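You operate a simulated robot arm through the tools that you are given. There is no shell and no other tool.

You run a simulated robot arm. Do the job below in one go: nothing can be reset, and whatever is moved stays where it is left.

TASK
Soap the manifold strip, tighten the nut that foams and show that it holds pressure.
Fine: yellow switch on, soap beside the nuts, brush back in its cup; switch off and let the gauge bleed to zero, tighten at zero; switch on, off again, watch the gauge three seconds. Set down upright: blue brush. A coat counts when it lies all over at full strength: go over it till it gets no stronger.

The check looks at the end state, three seconds after you hand in, the way a careful person would. Anything else that was tipped, shoved, dropped, spilled or broken makes it a failure.

THE ROBOT
A 7-joint arm with a two-finger parallel gripper, fixed in place. Base frame: the origin is at the foot of the arm, x ahead of it, y to its left, z up; the work surface is at about z = 95. Lengths are in cm, angles in degrees, forces in N, time in s.
Its first joint turns from -166.0 to 166.0 degrees. Payload 4.4 kg.
The tool frame sits at the grasp point between the pads (the TCP): z along the fingers, y along the line on which they close. The tips reach 2.3 cm beyond it. The gripper opens to 9.4 cm. The fingers are 3.8 cm wide and 1 cm thick; the gripper's body (5.4 by 9.6 cm) begins 3.9 cm behind the TCP.
Orientation is that of the tool frame in the base frame, as [roll, pitch, yaw] about the fixed x, y, z axes, in that order (R = Rz(yaw) Ry(pitch) Rx(roll)). With the fingers straight down and closing along the base's y, the tool's x points along the base's -x, its y along +y and its z along -z.

THE INTERFACE
- The arm moves only by the tool arm_command. Its argument "motion" is one flat list of numbers, 6 for each row, row after row: the shift along the tool's x, y, z in units of 250 mm (1.0 is 250 mm), then the turn, a rotation vector about the tool's x, y, z in units of 180 degrees (1.0 is 180 degrees). In form: [dx, dy, dz, wx, wy, wz, dx, dy, dz, wx, wy, wz, ...]. A call has 1 to 20 rows; each row is the pose to reach, as a shift and turn from the pose commanded when the call began, along the tool's axes at that moment. "fingers" is the opening, from 0 (shut) to 1 (fully open), set as the call begins (left out, the last holds). A call with a number of a shift or a turn outside -1 to 1 is refused whole. A row lasts 0.2 s, in which the tool goes at most 5 cm and 8.6 degrees; a call with a longer step from one row to the next is refused whole, and so is a gripper value outside its range. A pose out of reach is approached as far as the arm can. The call stops where the force on the tool passes 90 N (or 10 N more than at its start, if that is more) or the arm is blocked; 0.2 s more then pass. The fingers move at their own pace (about 7.2 cm/s each) and stop on an object; they squeeze with about 36 N. The grip force told is the motor's: it shows also when the fingers shut on nothing. Time passes only in rows, and 0.2 s behind the last, so rows that repeat a pose let the fingers close. It gives the time, the measured TCP pose, the force on the tool (base axes), the opening and the grip force at its end, in the units of the frame above (readings bear some noise), with the torque about the TCP (base axes, N m) and any sound that the robot's microphone picked up.
- Cameras (640 x 400 px; columns grow to the right, rows downward): "scene" is fixed at [39.94, -50.15, 159.91]; the picture's right is [0.75, -0.66, 0.00], its down [-0.29, -0.34, -0.90] and it looks along [0.59, 0.67, -0.45] (base axes); focal length 355 px, centre (320, 200). "wrist" rides on the gripper at [8.6, 1.6, -7.4] in the tool frame; the picture's right is [-0.18, 0.98, 0.00], its down [-0.58, -0.11, -0.81] and it looks along [-0.79, -0.15, 0.59] (tool axes); focal length 243 px, centre (320, 200). There is no depth. A picture from a camera that has moved, and an enlarged one, comes with that camera's place and axes in the base frame and with its lens.
- get_image(camera): a new picture of that camera. The clock stands still meanwhile.
- close_up(camera, box): a new picture of the part [left, top, right, bottom] of that camera's present view, enlarged. The clock stands still meanwhile.
- finish_job(): hands the job in; it is judged then, once.

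Places have to be worked out from the pictures, the camera data and where the tool is seen. Open the gripper and draw the arm clear of the work before you hand the job in, unless the task says otherwise.

The tools are called after ">>>" by a JSON object that holds its "api" and its "payload". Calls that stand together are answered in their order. arm_command: Moves the arm, as the interface text tells. Its arguments: {"type":"object","properties":{"motion":{"type":"array"},"fingers":{"type":"number"}},"required":["motion"]} The other tools are called the same way: get_image (camera) takes a picture; close_up (camera, box) takes an enlarged picture of a part of a camera's view; finish_job () hands the job in.

At the start:

```text
t: 0.0
tool_pos: [66.27, 16.57, 129.93]
orientation: [-179.9, 0.0, 180.0]
contact_force: [0.1, -0.5, -1.1]
wrist_torque: [0.0, 0.01, 0.02]
opening: 9.39
finger_force: 0.1
```

scene: 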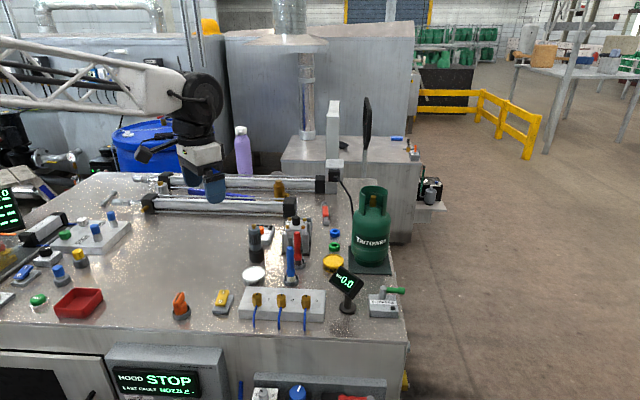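
wrist: 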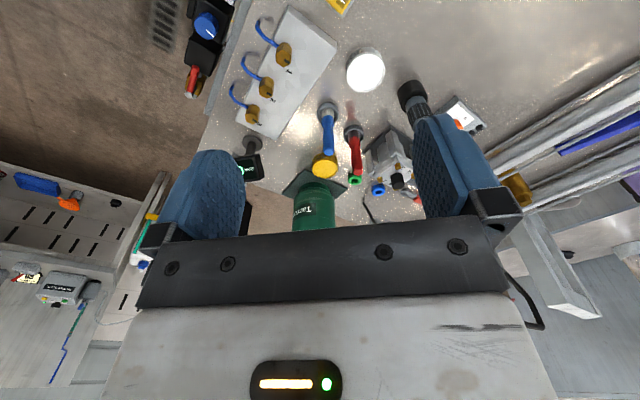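

I start by looking closely at the work area around the manifold strip, brushes, switch and gauge.

>>> {"api": "close_up", "payload": {"camera": "scene", "box": [160, 190, 420, 352]}}

>>> {"api": "close_up", "payload": {"camera": "wrist", "box": [180, 0, 500, 200]}}

>>> {"api": "close_up", "payload": {"camera": "scene", "box": [0, 180, 240, 330]}}

>>> {"api": "close_up", "payload": {"camera": "scene", "box": [220, 260, 350, 341]}}

```text
2.46 times, centred on (290, 271) of scene
camera zoom: at [39.94, -50.15, 159.91], right [0.75, -0.66, 0.0], down [-0.29, -0.34, -0.9], along [0.59, 0.67, -0.45], focal length 873 px, centre (394, 25)
```

zoom: 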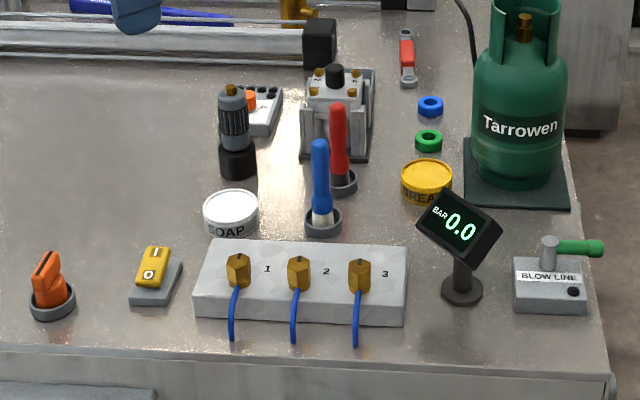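

```text
2.00 times, centred on (340, 100) of wrist
camera zoom: at [57.69, 18.2, 137.28], right [0.18, 0.98, 0.0], down [0.58, -0.11, 0.81], along [0.79, -0.15, -0.59], focal length 485 px, centre (280, 400)
```

zoom: 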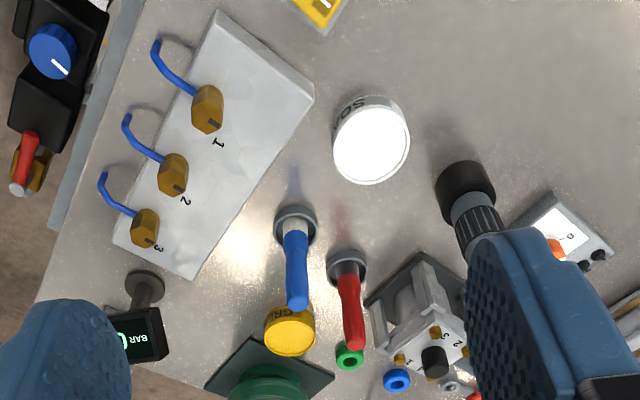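

```text
2.67 times, centred on (120, 255) of scene
camera zoom: at [39.94, -50.15, 159.91], right [0.75, -0.66, 0.0], down [-0.29, -0.34, -0.9], along [0.59, 0.67, -0.45], focal length 946 px, centre (853, 53)
```

zoom: 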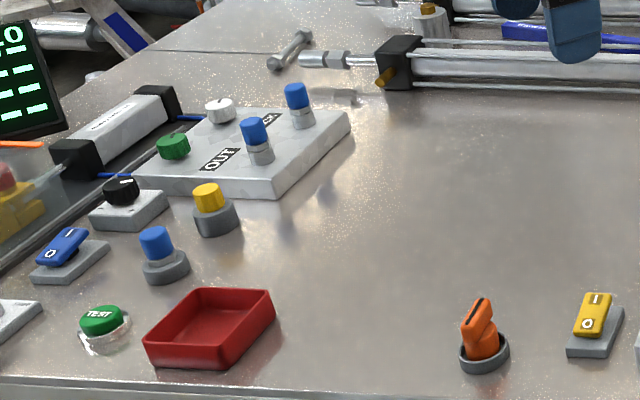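

```text
4.92 times, centred on (285, 300) of scene
camera zoom: at [39.94, -50.15, 159.91], right [0.75, -0.66, 0.0], down [-0.29, -0.34, -0.9], along [0.59, 0.67, -0.45], focal length 1747 px, centre (492, -295)
```

zoom: 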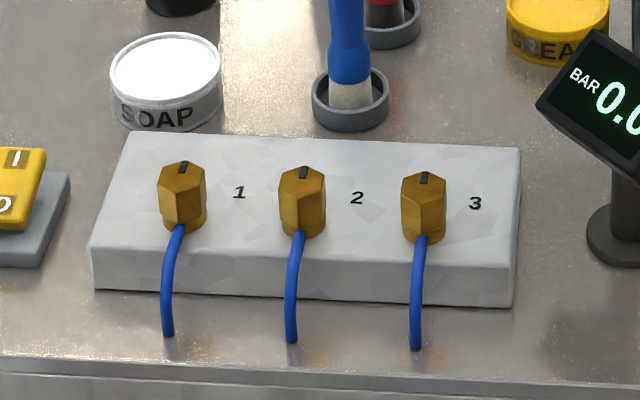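

The gauge reads 0.0, the strip has three brass nuts, and the blue brush, SOAP tin and yellow rocker stand close by. I judge the rocker to be near (66.5, 18), nut 1 near (72, 10) and nut 3 near (81, 2). I pull back and lower the wrist camera for a better look, shutting the fingers on the way.

>>> {"api": "arm_command", "payload": {"motion": [0.135, -0.017, 0.12, 0, 0, 0, 0.27, -0.034, 0.239, 0, 0, 0, 0.405, -0.051, 0.359, 0, 0, 0, 0.54, -0.069, 0.478, 0, 0, 0, 0.676, -0.086, 0.598, 0, 0, 0, 0.811, -0.103, 0.717, 0, 0, 0], "fingers": 0}}

>>> {"api": "get_image", "payload": {"camera": "wrist"}}

>>> {"api": "get_image", "payload": {"camera": "scene"}}

```text
t: 1.4
tool_pos: [46.09, 14.08, 112.04]
orientation: [179.9, -0.1, -180.0]
contact_force: [0.5, 0.6, -0.4]
wrist_torque: [0.02, -0.01, -0.02]
opening: 0.0
finger_force: 36.2
```

```text
taken
camera wrist: at [37.48, 15.6, 119.29], right [0.18, 0.98, 0.0], down [0.58, -0.11, 0.81], along [0.79, -0.15, -0.59], focal length 243 px, centre (320, 200)
```

wrist: 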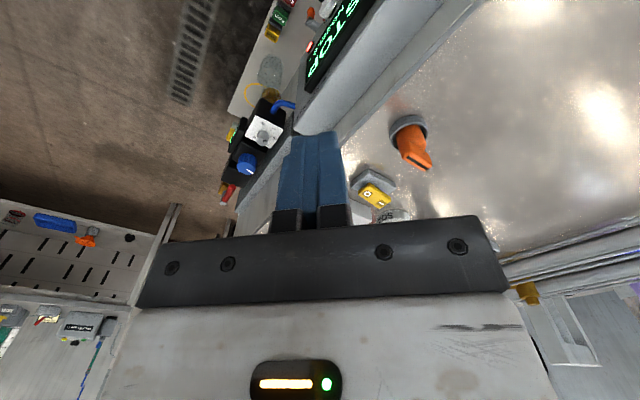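

```text
taken
```

scene: 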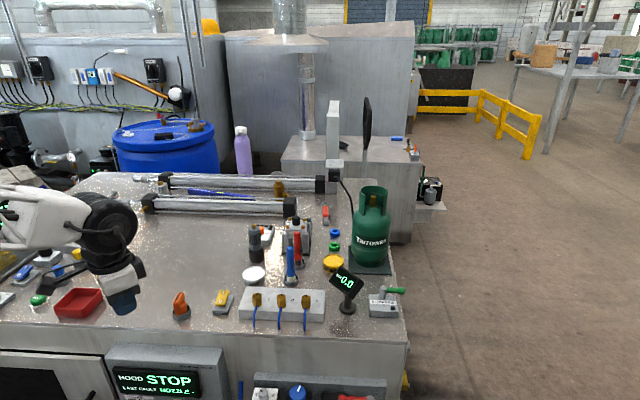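

The gripper hides the lower half of the wrist view at this height. I rise and move forward, fingers open, so the switch and strip fall in the clear upper part of the picture.

>>> {"api": "arm_command", "payload": {"motion": [-0.11, 0.03, -0.1, 0, 0, 0, -0.23, 0.06, -0.2, 0, 0, 0, -0.36, 0.06, -0.3, 0, 0, 0, -0.46, 0.06, -0.4, 0, 0, 0], "fingers": 1}}

>>> {"api": "get_image", "payload": {"camera": "wrist"}}

>>> {"api": "close_up", "payload": {"camera": "wrist", "box": [220, 0, 460, 150]}}

```text
t: 2.4
tool_pos: [57.64, 15.49, 122.08]
orientation: [180.0, 0.0, 180.0]
contact_force: [-0.3, 0.3, 0.4]
wrist_torque: [-0.02, 0.02, -0.02]
opening: 9.38
finger_force: 0.1
```

```text
taken
camera wrist: at [49.03, 17.09, 129.41], right [0.18, 0.98, 0.0], down [0.58, -0.11, 0.81], along [0.79, -0.15, -0.59], focal length 243 px, centre (320, 200)
```

wrist: 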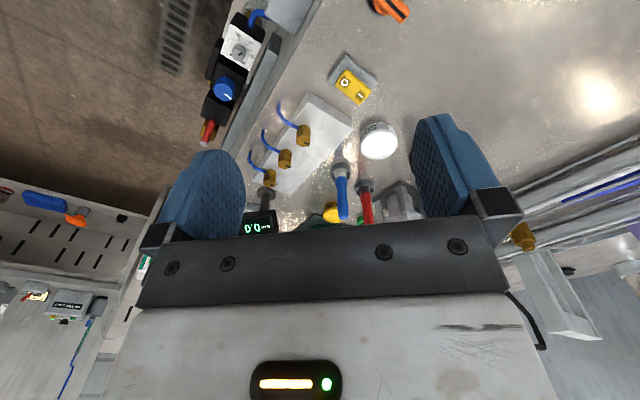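

```text
2.67 times, centred on (340, 75) of wrist
camera zoom: at [49.03, 17.09, 129.41], right [0.18, 0.98, 0.0], down [0.58, -0.11, 0.81], along [0.79, -0.15, -0.59], focal length 647 px, centre (267, 533)
```

zoom: 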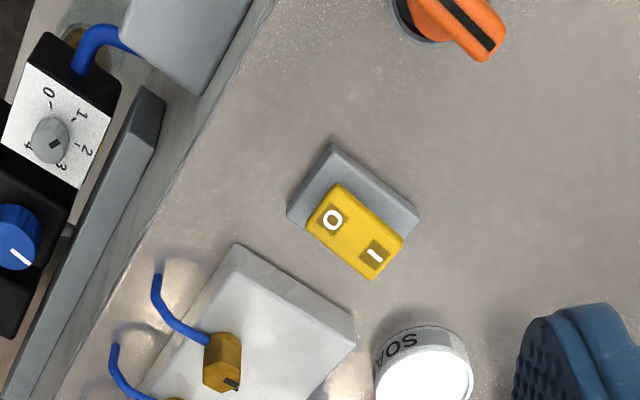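

Both cameras agree that the rocker's "I" mark is near (68.1, 19.4, 98.1) and "O" near (66.0, 17.2, 98.0). I turn the tool 45° so the shut fingers lie across the rocker, and stop above the I end.

>>> {"api": "arm_command", "payload": {"motion": [-0.0723, 0.028, 0.1072, 0, 0, 0.04167, -0.1447, 0.056, 0.2143, 0, 0, 0.08333, -0.217, 0.084, 0.3215, 0, 0, 0.125, -0.2893, 0.112, 0.4287, 0, 0, 0.16667, -0.3617, 0.14, 0.5358, 0, 0, 0.20833, -0.434, 0.168, 0.643, 0, 0, 0.25], "fingers": 0}}

>>> {"api": "close_up", "payload": {"camera": "scene", "box": [160, 220, 360, 345]}}

>>> {"api": "get_image", "payload": {"camera": "wrist"}}

```text
t: 3.8
tool_pos: [68.31, 19.68, 105.92]
orientation: [180.0, 0.0, 134.9]
contact_force: [-0.4, 0.6, 0.7]
wrist_torque: [0.02, 0.01, 0.02]
opening: 0.0
finger_force: 36.3
```

```text
3.20 times, centred on (260, 282) of scene
camera zoom: at [39.94, -50.15, 159.91], right [0.75, -0.66, 0.0], down [-0.29, -0.34, -0.9], along [0.59, 0.67, -0.45], focal length 1135 px, centre (512, -64)
```

zoom: 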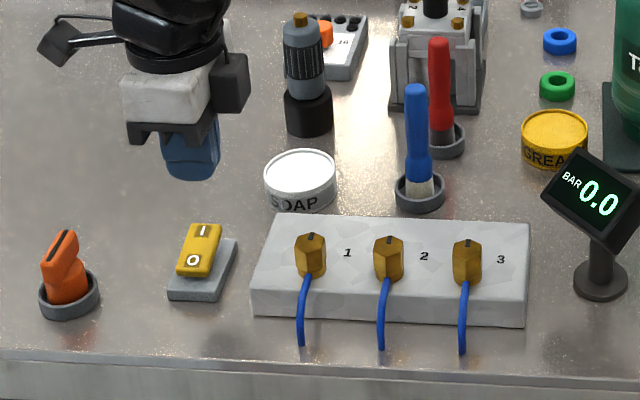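

```text
taken
camera wrist: at [63.38, 26.94, 113.29], right [0.83, 0.56, 0.0], down [0.33, -0.49, 0.81], along [0.45, -0.67, -0.59], focal length 243 px, centre (320, 200)
```

wrist: 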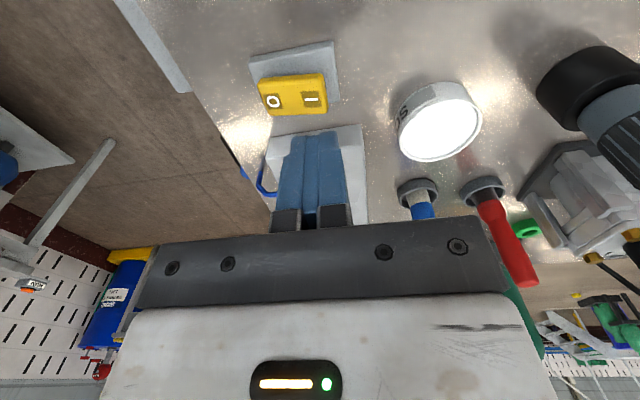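

The fingertips line up with the I mark in both views. I lower onto the I end in small steps, watching the force.

>>> {"api": "arm_command", "payload": {"motion": [0, 0, 0.1, 0, 0, 0, 0, 0, 0.19, 0, 0, 0, 0, 0, 0.205, 0, 0, 0, 0, 0, 0.213, 0, 0, 0, 0, 0, 0.221, 0, 0, 0, 0, 0, 0.229, 0, 0, 0, 0, 0, 0.235, 0, 0, 0]}}

>>> {"api": "close_up", "payload": {"camera": "scene", "box": [160, 220, 360, 345]}}

```text
t: 5.4
tool_pos: [68.42, 19.84, 100.26]
orientation: [179.8, 0.2, 135.0]
contact_force: [-19.3, -4.4, 43.5]
wrist_torque: [-0.4, 0.74, -0.13]
opening: 0.0
finger_force: 35.6
```

```text
3.20 times, centred on (260, 282) of scene
camera zoom: at [39.94, -50.15, 159.91], right [0.75, -0.66, 0.0], down [-0.29, -0.34, -0.9], along [0.59, 0.67, -0.45], focal length 1135 px, centre (512, -64)
```

zoom: 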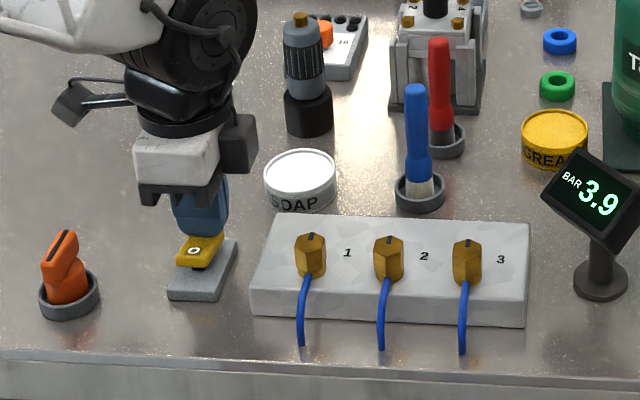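

The rocker has flipped on and the gauge climbs (3.9 bar). I lift straight up and go over the blue brush, which I judge to stand upright near (85.5, 14.5) with its top at about z 106.5.

>>> {"api": "arm_command", "payload": {"motion": [0, 0, -0.18, 0, 0, 0, 0, 0, -0.36, 0, 0, 0, 0, 0, -0.54, 0, 0, 0, 0, 0, -0.718, 0, 0, 0, -0.158, 0.0845, -0.718, 0, 0, 0, -0.316, 0.169, -0.718, 0, 0, 0, -0.474, 0.2535, -0.718, 0, 0, 0, -0.632, 0.338, -0.718, 0, 0, 0], "fingers": 0.6}}

>>> {"api": "get_image", "payload": {"camera": "wrist"}}

>>> {"api": "close_up", "payload": {"camera": "scene", "box": [160, 180, 400, 330]}}

```text
t: 7.2
tool_pos: [85.58, 14.46, 118.03]
orientation: [179.9, 0.0, 135.1]
contact_force: [-0.5, 1.1, 1.1]
wrist_torque: [-0.01, 0.0, -0.02]
opening: 5.63
finger_force: 0.1
```

```text
taken
camera wrist: at [80.56, 21.75, 125.47], right [0.82, 0.57, 0.0], down [0.33, -0.49, 0.81], along [0.46, -0.67, -0.59], focal length 243 px, centre (320, 200)
```

wrist: 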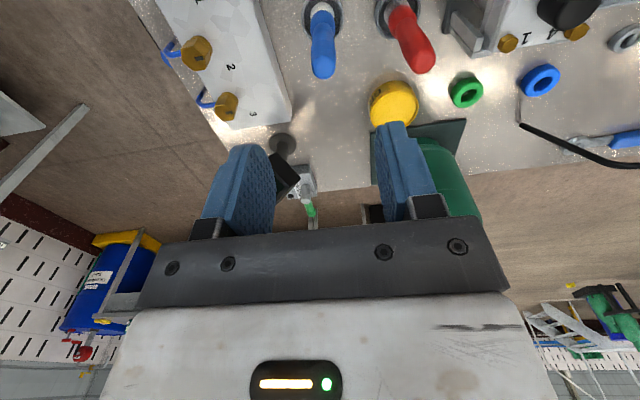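

```text
2.67 times, centred on (280, 255) of scene
camera zoom: at [39.94, -50.15, 159.91], right [0.75, -0.66, 0.0], down [-0.29, -0.34, -0.9], along [0.59, 0.67, -0.45], focal length 946 px, centre (427, 53)
```

zoom: 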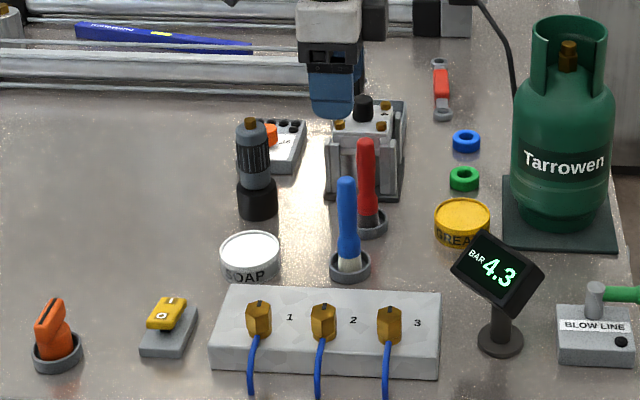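

The brush lies centred between the fingers, and the gauge stands at 4.3 bar. I go straight down to grip the handle at z about 103.3.

>>> {"api": "arm_command", "payload": {"motion": [0, 0.004, 0.15, 0, 0, 0, 0, 0.004, 0.3, 0, 0, 0, 0, 0.004, 0.4, 0, 0, 0, 0, 0.004, 0.5, 0, 0, 0, 0, 0.004, 0.588, 0, 0, 0]}}

>>> {"api": "close_up", "payload": {"camera": "scene", "box": [210, 180, 370, 280]}}

>>> {"api": "get_image", "payload": {"camera": "wrist"}}

```text
t: 8.4
tool_pos: [85.71, 14.63, 103.38]
orientation: [179.9, -0.1, 135.0]
contact_force: [-0.8, 0.4, 0.4]
wrist_torque: [-0.01, -0.02, -0.02]
opening: 5.64
finger_force: 0.0
```

```text
4.00 times, centred on (290, 230) of scene
camera zoom: at [39.94, -50.15, 159.91], right [0.75, -0.66, 0.0], down [-0.29, -0.34, -0.9], along [0.59, 0.67, -0.45], focal length 1419 px, centre (440, 80)
```

zoom: 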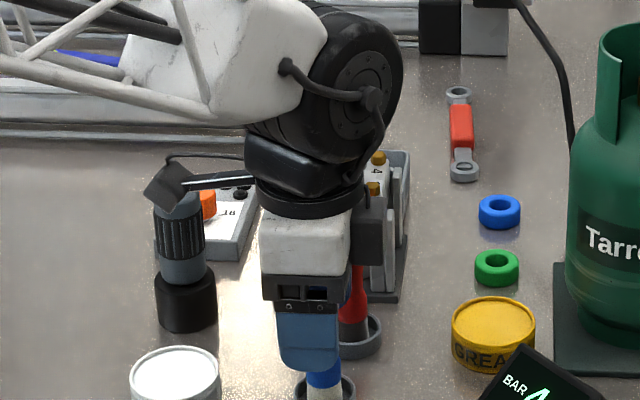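

```text
taken
camera wrist: at [80.69, 21.88, 110.72], right [0.83, 0.56, 0.0], down [0.33, -0.49, 0.81], along [0.46, -0.67, -0.59], focal length 243 px, centre (320, 200)
```

wrist: 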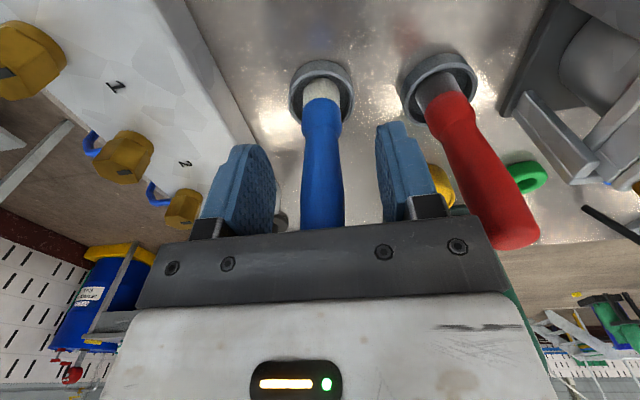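

The handle stands centred between the fingers with no contact. I close on it.

>>> {"api": "arm_command", "payload": {"motion": [0, 0, 0, 0, 0, 0, 0, 0, 0, 0, 0, 0, 0, 0, 0, 0, 0, 0], "fingers": 0}}

>>> {"api": "get_image", "payload": {"camera": "wrist"}}

```text
t: 9.2
tool_pos: [85.61, 14.62, 103.29]
orientation: [-179.8, 0.0, 135.0]
contact_force: [0.7, -1.5, -0.1]
wrist_torque: [0.0, -0.03, -0.01]
opening: 1.74
finger_force: 36.3
```

```text
taken
camera wrist: at [80.68, 21.88, 110.67], right [0.83, 0.56, 0.0], down [0.33, -0.49, 0.81], along [0.46, -0.67, -0.59], focal length 243 px, centre (320, 200)
```

wrist: 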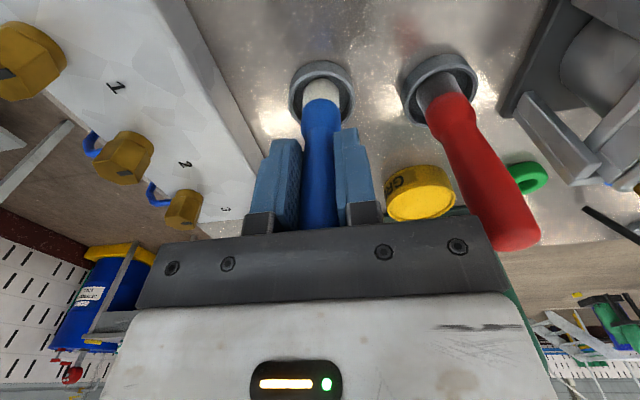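

The brush is held (opening 1.74). I lift it straight out of its cup and check it.

>>> {"api": "arm_command", "payload": {"motion": [0, 0, -0.06, 0, 0, 0, 0, 0, -0.18, 0, 0, 0, 0, 0, -0.31, 0, 0, 0, 0, 0, -0.428, 0, 0, 0]}}

>>> {"api": "close_up", "payload": {"camera": "scene", "box": [200, 200, 360, 300]}}

>>> {"api": "get_image", "payload": {"camera": "wrist"}}

```text
t: 10.2
tool_pos: [85.64, 14.64, 113.88]
orientation: [180.0, 0.1, 135.1]
contact_force: [-0.5, -1.1, -1.2]
wrist_torque: [-0.01, 0.0, 0.01]
opening: 1.74
finger_force: 35.9
```

```text
4.00 times, centred on (280, 250) of scene
camera zoom: at [39.94, -50.15, 159.91], right [0.75, -0.66, 0.0], down [-0.29, -0.34, -0.9], along [0.59, 0.67, -0.45], focal length 1419 px, centre (480, 0)
```

zoom: 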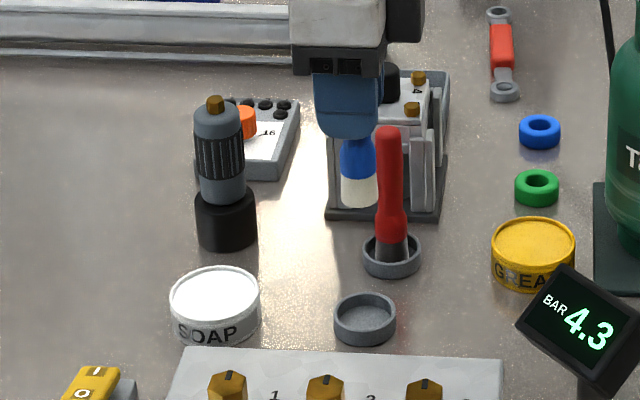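

```text
taken
camera wrist: at [80.67, 21.79, 121.32], right [0.83, 0.56, 0.0], down [0.33, -0.49, 0.81], along [0.46, -0.67, -0.59], focal length 243 px, centre (320, 200)
```

wrist: 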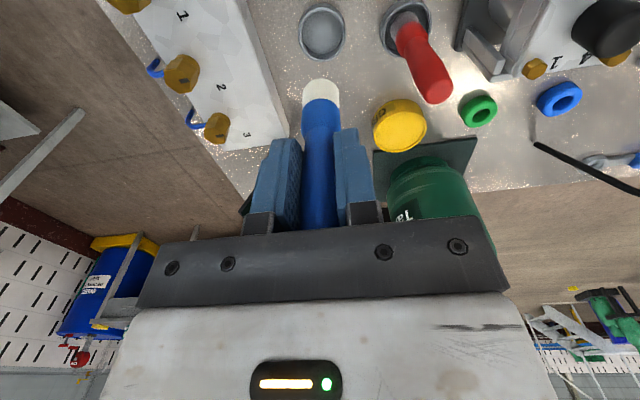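

The brush is out, with its bristle end about 7.8 cm below the TCP. I take it over the SOAP tin, near (77.8, 21.6), staying high.

>>> {"api": "arm_command", "payload": {"motion": [0.14, -0.007, 0, 0, 0, 0, 0.28, -0.014, 0, 0, 0, 0, 0.418, -0.0206, 0, 0, 0, 0, 0.418, -0.0206, 0.12, 0, 0, 0, 0.418, -0.0206, 0.2, 0, 0, 0]}}

>>> {"api": "get_image", "payload": {"camera": "wrist"}}

>>> {"api": "close_up", "payload": {"camera": "scene", "box": [180, 200, 340, 300]}}

```text
t: 11.4
tool_pos: [77.88, 21.5, 108.98]
orientation: [179.9, 0.0, 135.0]
contact_force: [0.1, -0.1, -1.1]
wrist_torque: [0.05, 0.0, -0.02]
opening: 1.71
finger_force: 36.2
```

```text
taken
camera wrist: at [72.93, 28.8, 116.35], right [0.83, 0.56, 0.0], down [0.33, -0.49, 0.81], along [0.46, -0.67, -0.59], focal length 243 px, centre (320, 200)
```

wrist: 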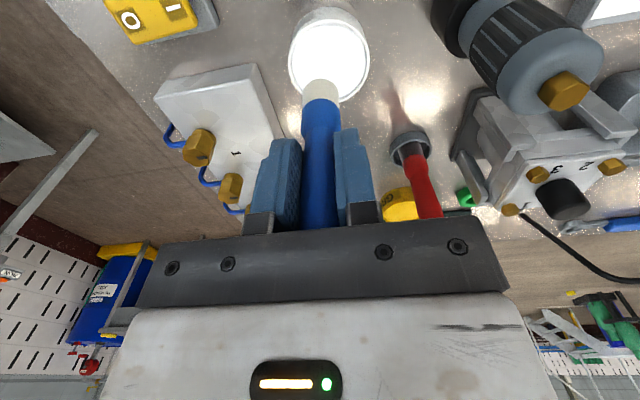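

```text
4.00 times, centred on (260, 250) of scene
camera zoom: at [39.94, -50.15, 159.91], right [0.75, -0.66, 0.0], down [-0.29, -0.34, -0.9], along [0.59, 0.67, -0.45], focal length 1419 px, centre (560, 0)
```

zoom: 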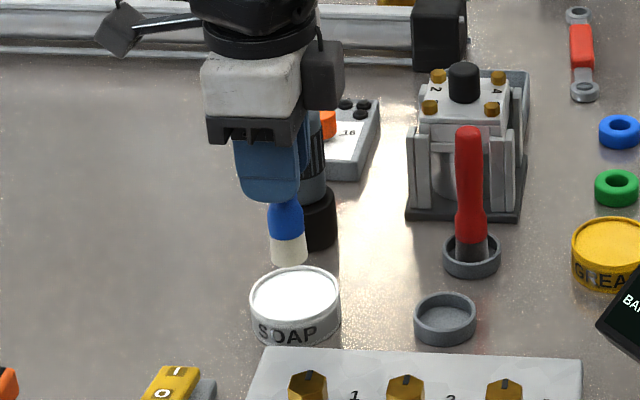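

The bristles hang just above the tin, a little towards the arm's near side of its centre. I shift 0.6 cm to centre and lower gently in small steps until the soap is touched.

>>> {"api": "arm_command", "payload": {"motion": [0.0113, 0.0226, 0.06, 0, 0, 0, 0.0113, 0.0226, 0.11, 0, 0, 0, 0.0113, 0.0226, 0.125, 0, 0, 0, 0.0113, 0.0226, 0.137, 0, 0, 0]}}

>>> {"api": "get_image", "payload": {"camera": "wrist"}}

>>> {"api": "close_up", "payload": {"camera": "scene", "box": [200, 220, 320, 295]}}

```text
t: 12.4
tool_pos: [78.07, 22.3, 105.6]
orientation: [-180.0, 0.0, 135.0]
contact_force: [0.4, 0.5, -0.7]
wrist_torque: [-0.02, 0.0, 0.02]
opening: 1.73
finger_force: 36.0
```

```text
taken
camera wrist: at [73.1, 29.42, 112.92], right [0.83, 0.56, 0.0], down [0.33, -0.49, 0.81], along [0.46, -0.67, -0.59], focal length 243 px, centre (320, 200)
```

wrist: 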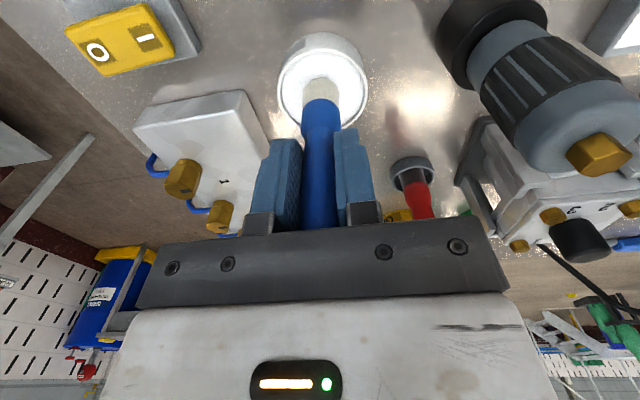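

```text
5.33 times, centred on (260, 258) of scene
camera zoom: at [39.94, -50.15, 159.91], right [0.75, -0.66, 0.0], down [-0.29, -0.34, -0.9], along [0.59, 0.67, -0.45], focal length 1892 px, centre (640, -107)
```

zoom: 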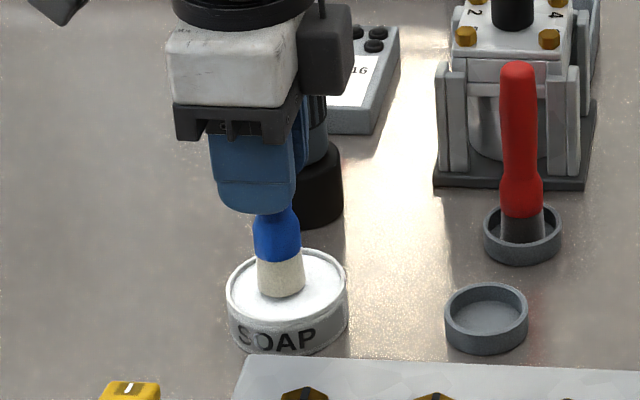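

The bristles are inside the rim and centred, with no contact force yet. I go on down in 2 mm steps until there is a light touch.

>>> {"api": "arm_command", "payload": {"motion": [0, 0, 0.008, 0, 0, 0, 0, 0, 0.016, 0, 0, 0, 0, 0, 0.024, 0, 0, 0, 0, 0, 0.03, 0, 0, 0]}}

>>> {"api": "close_up", "payload": {"camera": "scene", "box": [200, 220, 320, 295]}}

```text
t: 13.4
tool_pos: [78.14, 22.38, 104.94]
orientation: [179.9, 0.1, 135.0]
contact_force: [-3.7, 1.9, 23.5]
wrist_torque: [-0.02, 0.2, -0.01]
opening: 1.74
finger_force: 35.7
```

```text
5.33 times, centred on (260, 258) of scene
camera zoom: at [39.94, -50.15, 159.91], right [0.75, -0.66, 0.0], down [-0.29, -0.34, -0.9], along [0.59, 0.67, -0.45], focal length 1892 px, centre (640, -107)
```

zoom: 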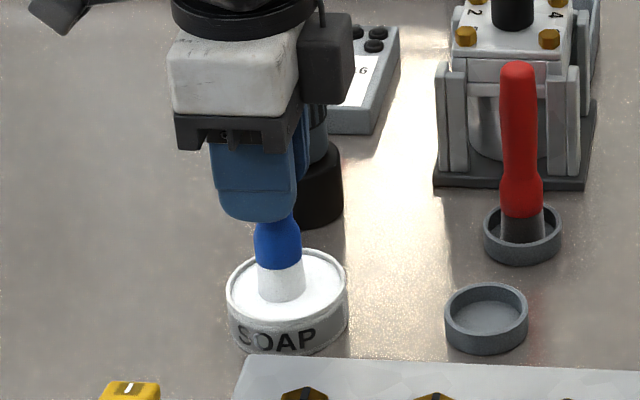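

The bristles came up white with soap and the touch was 23 N. I lift, carry the brush over to the strip's end by nut 1 (behind the nuts, about (73.5, 14.9)), and lower until just above contact.

>>> {"api": "arm_command", "payload": {"motion": [0, 0, -0.08, 0, 0, 0, 0, 0, -0.16, 0, 0, 0, -0.0387, -0.1665, -0.16, 0, 0, 0, -0.0774, -0.3329, -0.16, 0, 0, 0, -0.0774, -0.3329, -0.09, 0, 0, 0, -0.0774, -0.3329, -0.05, 0, 0, 0, -0.0774, -0.3329, -0.03, 0, 0, 0, -0.0774, -0.3329, -0.02, 0, 0, 0]}}

>>> {"api": "close_up", "payload": {"camera": "scene", "box": [200, 220, 360, 320]}}

>>> {"api": "get_image", "payload": {"camera": "wrist"}}

```text
t: 15.2
tool_pos: [73.64, 15.14, 105.54]
orientation: [179.9, 0.1, 135.0]
contact_force: [-2.9, -4.7, 33.4]
wrist_torque: [-0.62, 0.27, -0.03]
opening: 1.79
finger_force: 35.7
```

```text
4.00 times, centred on (280, 270) of scene
camera zoom: at [39.94, -50.15, 159.91], right [0.75, -0.66, 0.0], down [-0.29, -0.34, -0.9], along [0.59, 0.67, -0.45], focal length 1419 px, centre (480, -80)
```

zoom: 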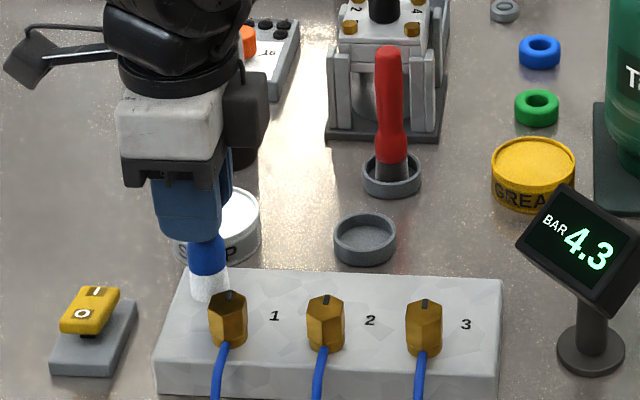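

```text
taken
camera wrist: at [68.58, 22.18, 112.96], right [0.83, 0.56, 0.0], down [0.33, -0.49, 0.81], along [0.46, -0.66, -0.59], focal length 243 px, centre (320, 200)
```

wrist: 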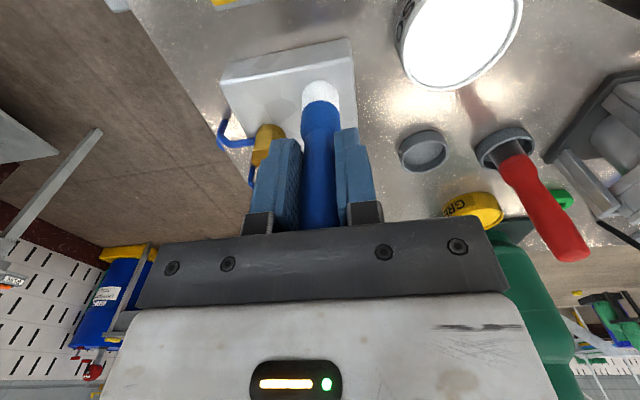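

The bristles touch the strip at TCP z about 105.5, with 33 N, which is more than needed. I ease up 1.5 mm and stroke slowly along the strip behind the nuts.

>>> {"api": "arm_command", "payload": {"motion": [0, 0, -0.006, 0, 0, 0, -0.03, 0, -0.006, 0, 0, 0, -0.06, 0, -0.006, 0, 0, 0, -0.09, 0, -0.006, 0, 0, 0, -0.12, 0, -0.006, 0, 0, 0]}}

>>> {"api": "close_up", "payload": {"camera": "scene", "box": [220, 250, 340, 325]}}

>>> {"api": "get_image", "payload": {"camera": "wrist"}}

```text
t: 16.4
tool_pos: [75.62, 12.79, 105.44]
orientation: [-180.0, 0.1, 135.1]
contact_force: [-5.0, 5.3, 21.9]
wrist_torque: [0.3, 0.28, 0.03]
opening: 1.73
finger_force: 36.3
```

```text
5.33 times, centred on (280, 288) of scene
camera zoom: at [39.94, -50.15, 159.91], right [0.75, -0.66, 0.0], down [-0.29, -0.34, -0.9], along [0.59, 0.67, -0.45], focal length 1892 px, centre (533, -267)
```

zoom: 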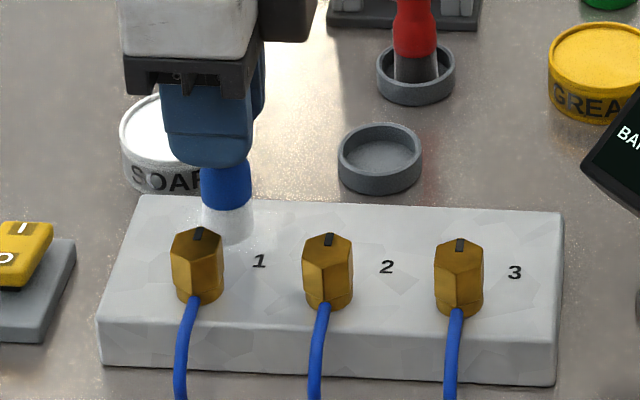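

```text
taken
camera wrist: at [70.68, 20.08, 112.83], right [0.82, 0.57, 0.0], down [0.33, -0.49, 0.81], along [0.46, -0.67, -0.59], focal length 243 px, centre (320, 200)
```

wrist: 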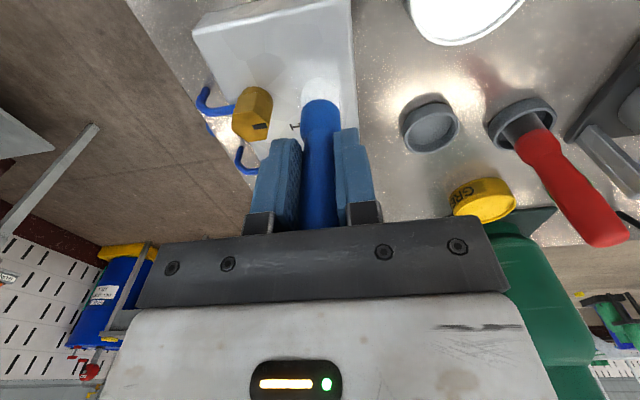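

There is 22 N on the bristles and the stroke runs clean, but I can't yet see a coat. I look closer at the swept part.

>>> {"api": "close_up", "payload": {"camera": "scene", "box": [235, 280, 299, 320]}}

>>> {"api": "close_up", "payload": {"camera": "wrist", "box": [180, 0, 372, 120]}}

```text
10.00 times, centred on (267, 300) of scene
camera zoom: at [39.94, -50.15, 159.91], right [0.75, -0.66, 0.0], down [-0.29, -0.34, -0.9], along [0.59, 0.67, -0.45], focal length 3548 px, centre (850, -800)
```

zoom: 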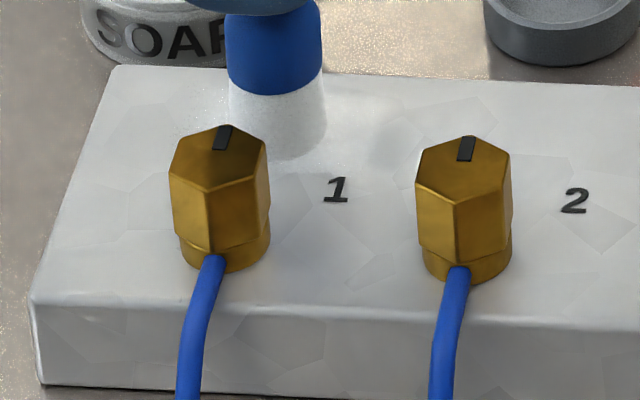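

```text
3.33 times, centred on (276, 60) of wrist
camera zoom: at [70.68, 20.08, 112.83], right [0.82, 0.57, 0.0], down [0.33, -0.49, 0.81], along [0.46, -0.67, -0.59], focal length 809 px, centre (467, 667)
```

zoom: 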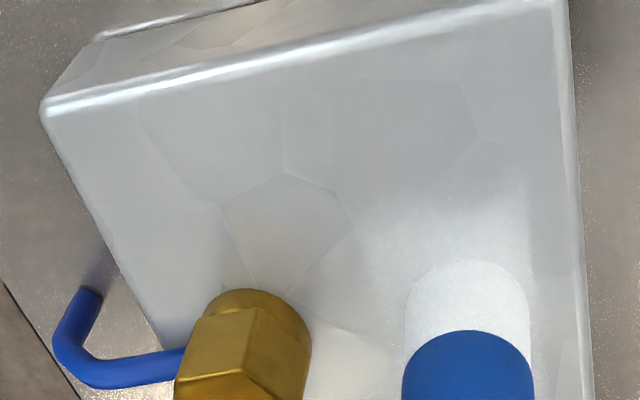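

A faint pale band shows behind the brush in the wrist view, so the coat goes on weakly at first. I carry the stroke on along the strip past nuts 2 and 3.

>>> {"api": "arm_command", "payload": {"motion": [-0.04, 0, -0.001, 0, 0, 0, -0.08, 0, -0.001, 0, 0, 0, -0.12, 0, -0.001, 0, 0, 0, -0.16, 0, -0.001, 0, 0, 0, -0.2, 0, -0.001, 0, 0, 0, -0.24, 0, -0.001, 0, 0, 0, -0.28, 0, -0.001, 0, 0, 0, -0.32, 0, -0.001, 0, 0, 0, -0.36, 0, -0.001, 0, 0, 0, -0.4, 0, -0.001, 0, 0, 0, -0.44, 0, -0.001, 0, 0, 0, -0.48, 0, -0.001, 0, 0, 0, -0.52, 0, -0.001, 0, 0, 0]}}

>>> {"api": "close_up", "payload": {"camera": "scene", "box": [225, 270, 353, 350]}}

>>> {"api": "get_image", "payload": {"camera": "wrist"}}

```text
t: 19.2
tool_pos: [84.83, 3.69, 105.51]
orientation: [179.9, 0.1, 134.9]
contact_force: [0.1, 1.7, 5.4]
wrist_torque: [0.14, -0.01, -0.01]
opening: 1.75
finger_force: 36.0
```

```text
5.00 times, centred on (289, 310) of scene
camera zoom: at [39.94, -50.15, 159.91], right [0.75, -0.66, 0.0], down [-0.29, -0.34, -0.9], along [0.59, 0.67, -0.45], focal length 1774 px, centre (475, -350)
```

zoom: 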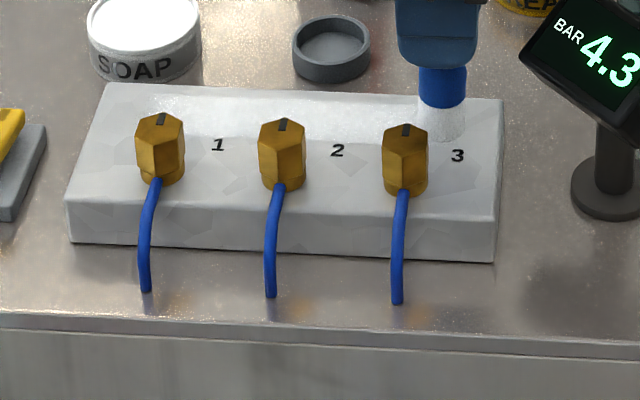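

```text
taken
camera wrist: at [79.86, 10.89, 112.85], right [0.83, 0.56, 0.0], down [0.33, -0.49, 0.81], along [0.46, -0.67, -0.59], focal length 243 px, centre (320, 200)
```

wrist: 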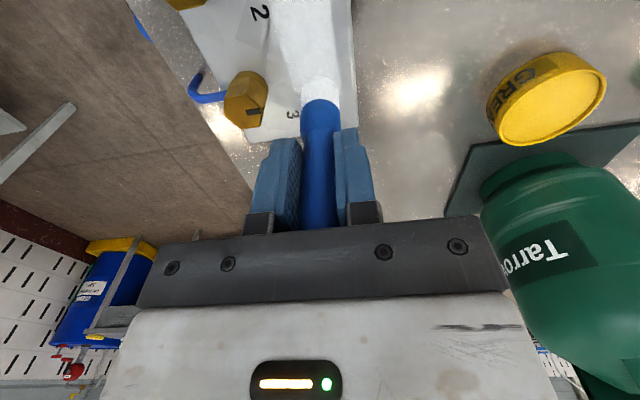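

The soap band behind the brush is now plainly visible. I look at it enlarged to judge where and how strong it lies.

>>> {"api": "close_up", "payload": {"camera": "scene", "box": [236, 280, 332, 340]}}

>>> {"api": "close_up", "payload": {"camera": "wrist", "box": [160, 0, 384, 140]}}

```text
6.67 times, centred on (284, 310) of scene
camera zoom: at [39.94, -50.15, 159.91], right [0.75, -0.66, 0.0], down [-0.29, -0.34, -0.9], along [0.59, 0.67, -0.45], focal length 2365 px, centre (560, -533)
```

zoom: 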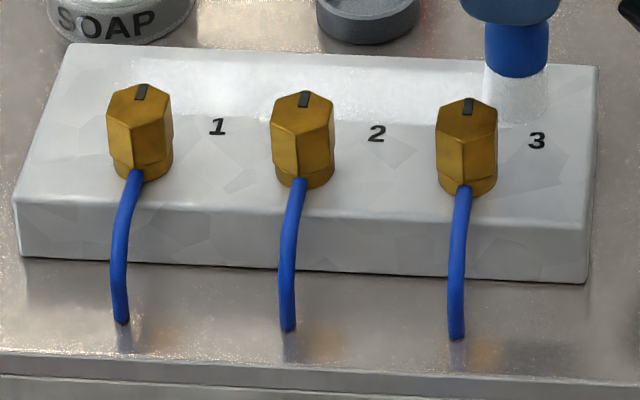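

```text
2.86 times, centred on (272, 70) of wrist
camera zoom: at [79.86, 10.89, 112.85], right [0.83, 0.56, 0.0], down [0.33, -0.49, 0.81], along [0.46, -0.67, -0.59], focal length 693 px, centre (457, 571)
```

zoom: 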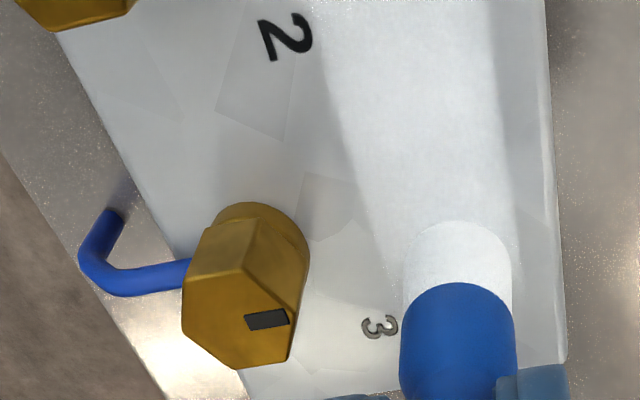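

A strong white band about 3 cm wide lies behind the nuts, but no foam yet; the soap needs to lie closer to the nuts. I go back along the strip 1.3 cm nearer to the nuts, which still clears them by a few millimetres.

>>> {"api": "arm_command", "payload": {"motion": [-0.04, 0, 0.001, 0, 0, 0, -0.04, -0.052, 0.001, 0, 0, 0, 0.0, -0.052, 0.001, 0, 0, 0, 0.04, -0.052, 0.001, 0, 0, 0, 0.08, -0.052, 0.001, 0, 0, 0, 0.12, -0.052, 0.001, 0, 0, 0, 0.16, -0.052, 0.001, 0, 0, 0, 0.2, -0.052, 0.001, 0, 0, 0, 0.24, -0.052, 0.001, 0, 0, 0, 0.28, -0.052, 0.001, 0, 0, 0, 0.32, -0.052, 0.0, 0, 0, 0, 0.36, -0.052, 0.0, 0, 0, 0, 0.4, -0.052, 0.0, 0, 0, 0, 0.44, -0.052, 0.0, 0, 0, 0, 0.48, -0.052, 0.0, 0, 0, 0, 0.52, -0.052, 0.0, 0, 0, 0, 0.56, -0.052, 0.0, 0, 0, 0, 0.6, -0.052, 0.0, 0, 0, 0, 0.64, -0.052, 0.0, 0, 0, 0, 0.66, -0.052, 0.0, 0, 0, 0]}}

>>> {"api": "close_up", "payload": {"camera": "scene", "box": [225, 270, 353, 350]}}

>>> {"api": "get_image", "payload": {"camera": "wrist"}}

```text
t: 23.4
tool_pos: [72.25, 14.52, 105.48]
orientation: [-180.0, 0.0, 134.9]
contact_force: [0.6, -1.0, 1.7]
wrist_torque: [-0.08, -0.08, -0.02]
opening: 1.73
finger_force: 36.5
```

```text
5.00 times, centred on (289, 310) of scene
camera zoom: at [39.94, -50.15, 159.91], right [0.75, -0.66, 0.0], down [-0.29, -0.34, -0.9], along [0.59, 0.67, -0.45], focal length 1774 px, centre (475, -350)
```

zoom: 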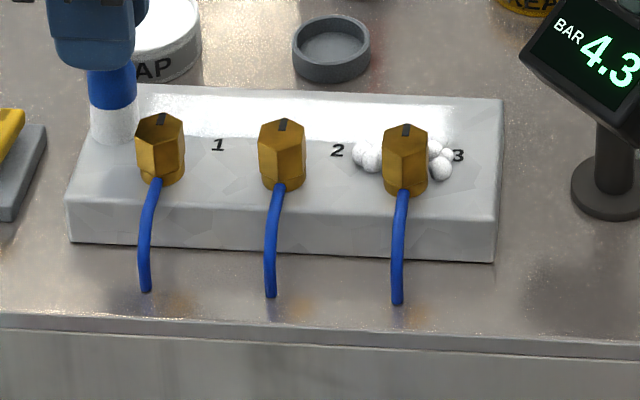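

```text
taken
camera wrist: at [67.32, 21.67, 112.87], right [0.83, 0.56, 0.0], down [0.33, -0.49, 0.81], along [0.46, -0.67, -0.59], focal length 243 px, centre (320, 200)
```

wrist: 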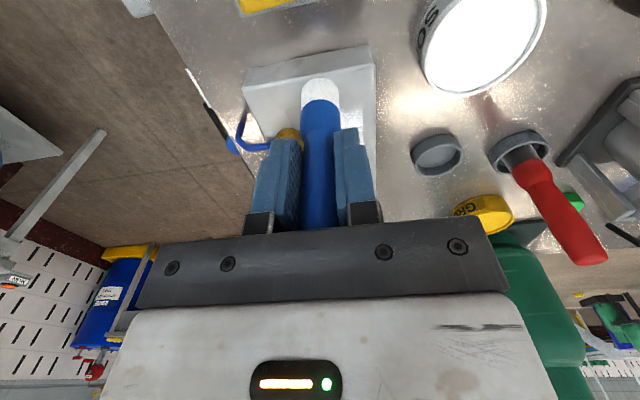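

Nut 3 is foaming on both sides. The force has dropped to about 2 N, so I check how well the coat lies before going over it again.

>>> {"api": "close_up", "payload": {"camera": "scene", "box": [236, 284, 284, 314]}}

>>> {"api": "close_up", "payload": {"camera": "scene", "box": [280, 284, 328, 314]}}

>>> {"api": "close_up", "payload": {"camera": "wrist", "box": [225, 30, 401, 140]}}

```text
13.33 times, centred on (260, 299) of scene
camera zoom: at [39.94, -50.15, 159.91], right [0.75, -0.66, 0.0], down [-0.29, -0.34, -0.9], along [0.59, 0.67, -0.45], focal length 4730 px, centre (1120, -1120)
```

zoom: 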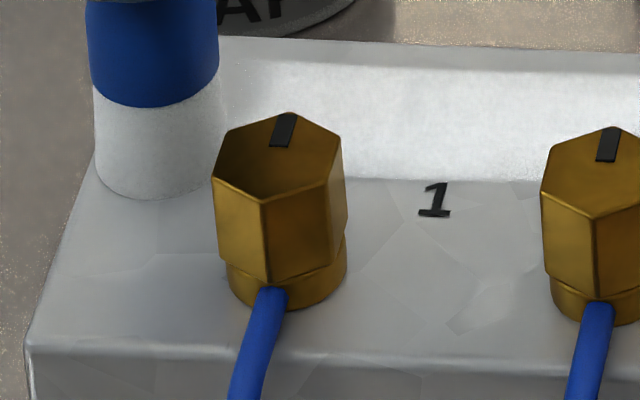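

```text
13.33 times, centred on (304, 299) of scene
camera zoom: at [39.94, -50.15, 159.91], right [0.75, -0.66, 0.0], down [-0.29, -0.34, -0.9], along [0.59, 0.67, -0.45], focal length 4730 px, centre (533, -1120)
```

zoom: 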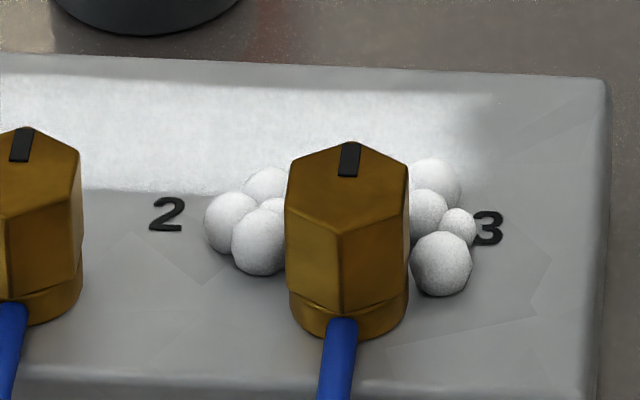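

```text
3.64 times, centred on (313, 85) of wrist
camera zoom: at [67.32, 21.67, 112.87], right [0.83, 0.56, 0.0], down [0.33, -0.49, 0.81], along [0.46, -0.67, -0.59], focal length 882 px, centre (346, 618)
```

zoom: 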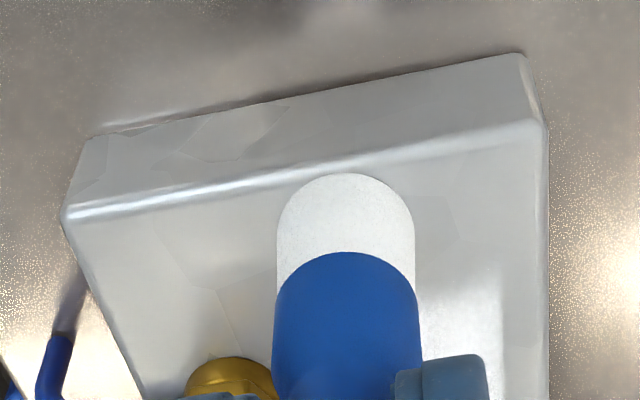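

Nut 3 is clearly the leaking one; the coat has a sharp edge along the labels and softer edges elsewhere. I lift the brush away so I can see the whole coat.

>>> {"api": "arm_command", "payload": {"motion": [0, 0, -0.12, 0, 0, 0, 0, 0, -0.24, 0, 0, 0, 0.04, 0, -0.3, 0, 0, 0]}}

>>> {"api": "close_up", "payload": {"camera": "scene", "box": [236, 282, 332, 342]}}

>>> {"api": "close_up", "payload": {"camera": "scene", "box": [236, 284, 284, 314]}}

>>> {"api": "get_image", "payload": {"camera": "wrist"}}

```text
t: 24.2
tool_pos: [71.54, 15.1, 112.97]
orientation: [179.9, 0.0, 135.0]
contact_force: [0.2, -0.1, -0.4]
wrist_torque: [0.01, 0.04, -0.03]
opening: 1.74
finger_force: 36.0
```

```text
6.67 times, centred on (284, 312) of scene
camera zoom: at [39.94, -50.15, 159.91], right [0.75, -0.66, 0.0], down [-0.29, -0.34, -0.9], along [0.59, 0.67, -0.45], focal length 2365 px, centre (560, -547)
```

zoom: 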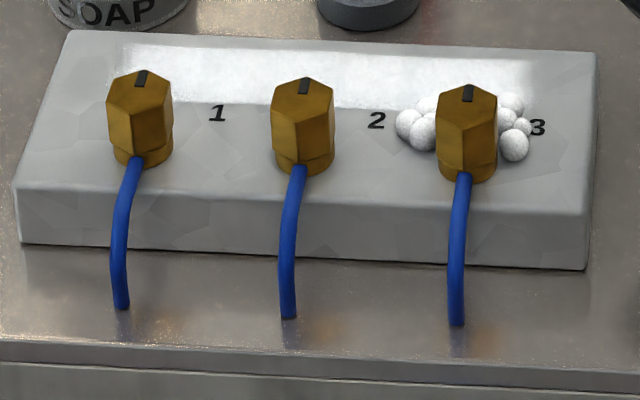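

```text
13.33 times, centred on (260, 299) of scene
camera zoom: at [39.94, -50.15, 159.91], right [0.75, -0.66, 0.0], down [-0.29, -0.34, -0.9], along [0.59, 0.67, -0.45], focal length 4730 px, centre (1120, -1120)
```

zoom: 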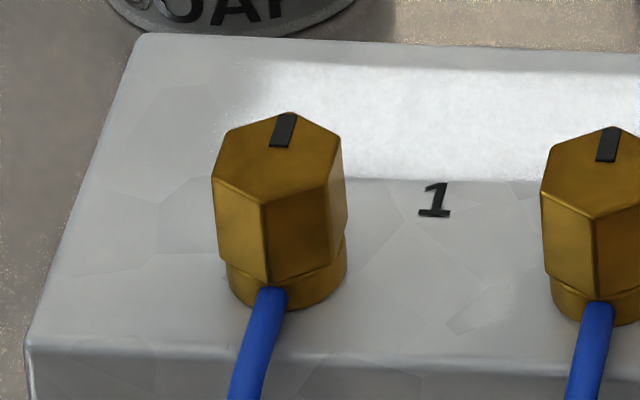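

```text
taken
camera wrist: at [66.64, 22.32, 120.36], right [0.83, 0.56, 0.0], down [0.33, -0.49, 0.81], along [0.45, -0.67, -0.59], focal length 243 px, centre (320, 200)
```

wrist: 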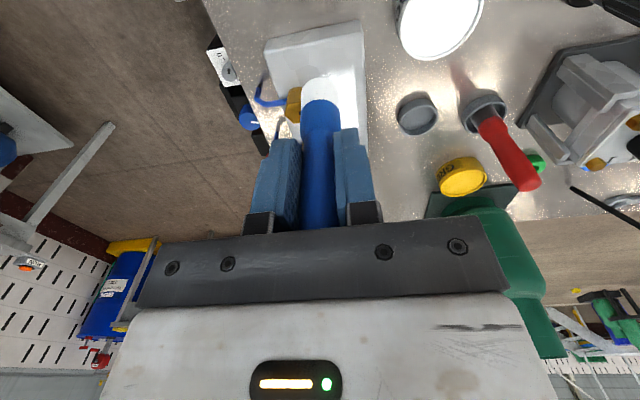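

The coat lies in a field behind the nuts, roughly from 8 cm left to 8 cm right of the middle, and its back edge and left corner are still thin. I make a further pass along the back of it with a light press.

>>> {"api": "arm_command", "payload": {"motion": [-0.03, 0.05, 0.12, 0, 0, 0, -0.06, 0.1, 0.24, 0, 0, 0, -0.06, 0.1, 0.285, 0, 0, 0, -0.06, 0.1, 0.2995, 0, 0, 0, -0.06, 0.1, 0.3026, 0, 0, 0, -0.1086, 0.1, 0.3026, 0, 0, 0, -0.1571, 0.1, 0.3026, 0, 0, 0, -0.2057, 0.1, 0.3026, 0, 0, 0, -0.2543, 0.1, 0.3026, 0, 0, 0, -0.3029, 0.1, 0.3026, 0, 0, 0, -0.3514, 0.1, 0.3026, 0, 0, 0, -0.4, 0.1, 0.3026, 0, 0, 0, -0.4486, 0.1, 0.3026, 0, 0, 0, -0.4971, 0.1, 0.3026, 0, 0, 0, -0.5457, 0.1, 0.3026, 0, 0, 0, -0.5943, 0.1, 0.3026, 0, 0, 0, -0.6429, 0.1, 0.3026, 0, 0, 0, -0.6914, 0.1, 0.3026, 0, 0, 0, -0.74, 0.1, 0.3026, 0, 0, 0]}}

>>> {"api": "close_up", "payload": {"camera": "scene", "box": [236, 282, 332, 342]}}

>>> {"api": "close_up", "payload": {"camera": "scene", "box": [236, 284, 284, 314]}}

```text
t: 28.2
tool_pos: [86.4, 3.76, 105.55]
orientation: [179.9, 0.0, 135.0]
contact_force: [-1.6, 2.3, 8.6]
wrist_torque: [0.19, 0.08, 0.0]
opening: 1.74
finger_force: 36.3
```

```text
6.67 times, centred on (284, 312) of scene
camera zoom: at [39.94, -50.15, 159.91], right [0.75, -0.66, 0.0], down [-0.29, -0.34, -0.9], along [0.59, 0.67, -0.45], focal length 2365 px, centre (560, -547)
```

zoom: 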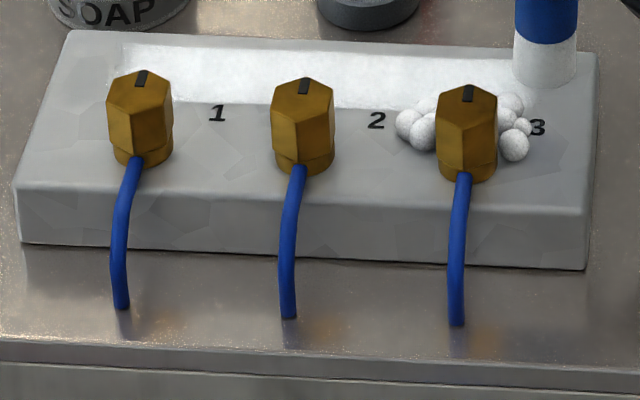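

```text
13.33 times, centred on (260, 299) of scene
camera zoom: at [39.94, -50.15, 159.91], right [0.75, -0.66, 0.0], down [-0.29, -0.34, -0.9], along [0.59, 0.67, -0.45], focal length 4730 px, centre (1120, -1120)
```

zoom: 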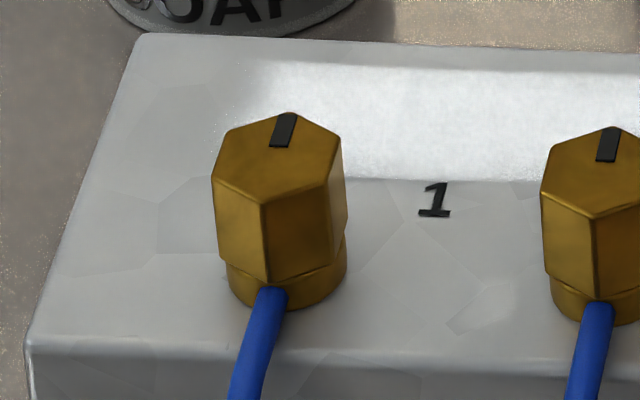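

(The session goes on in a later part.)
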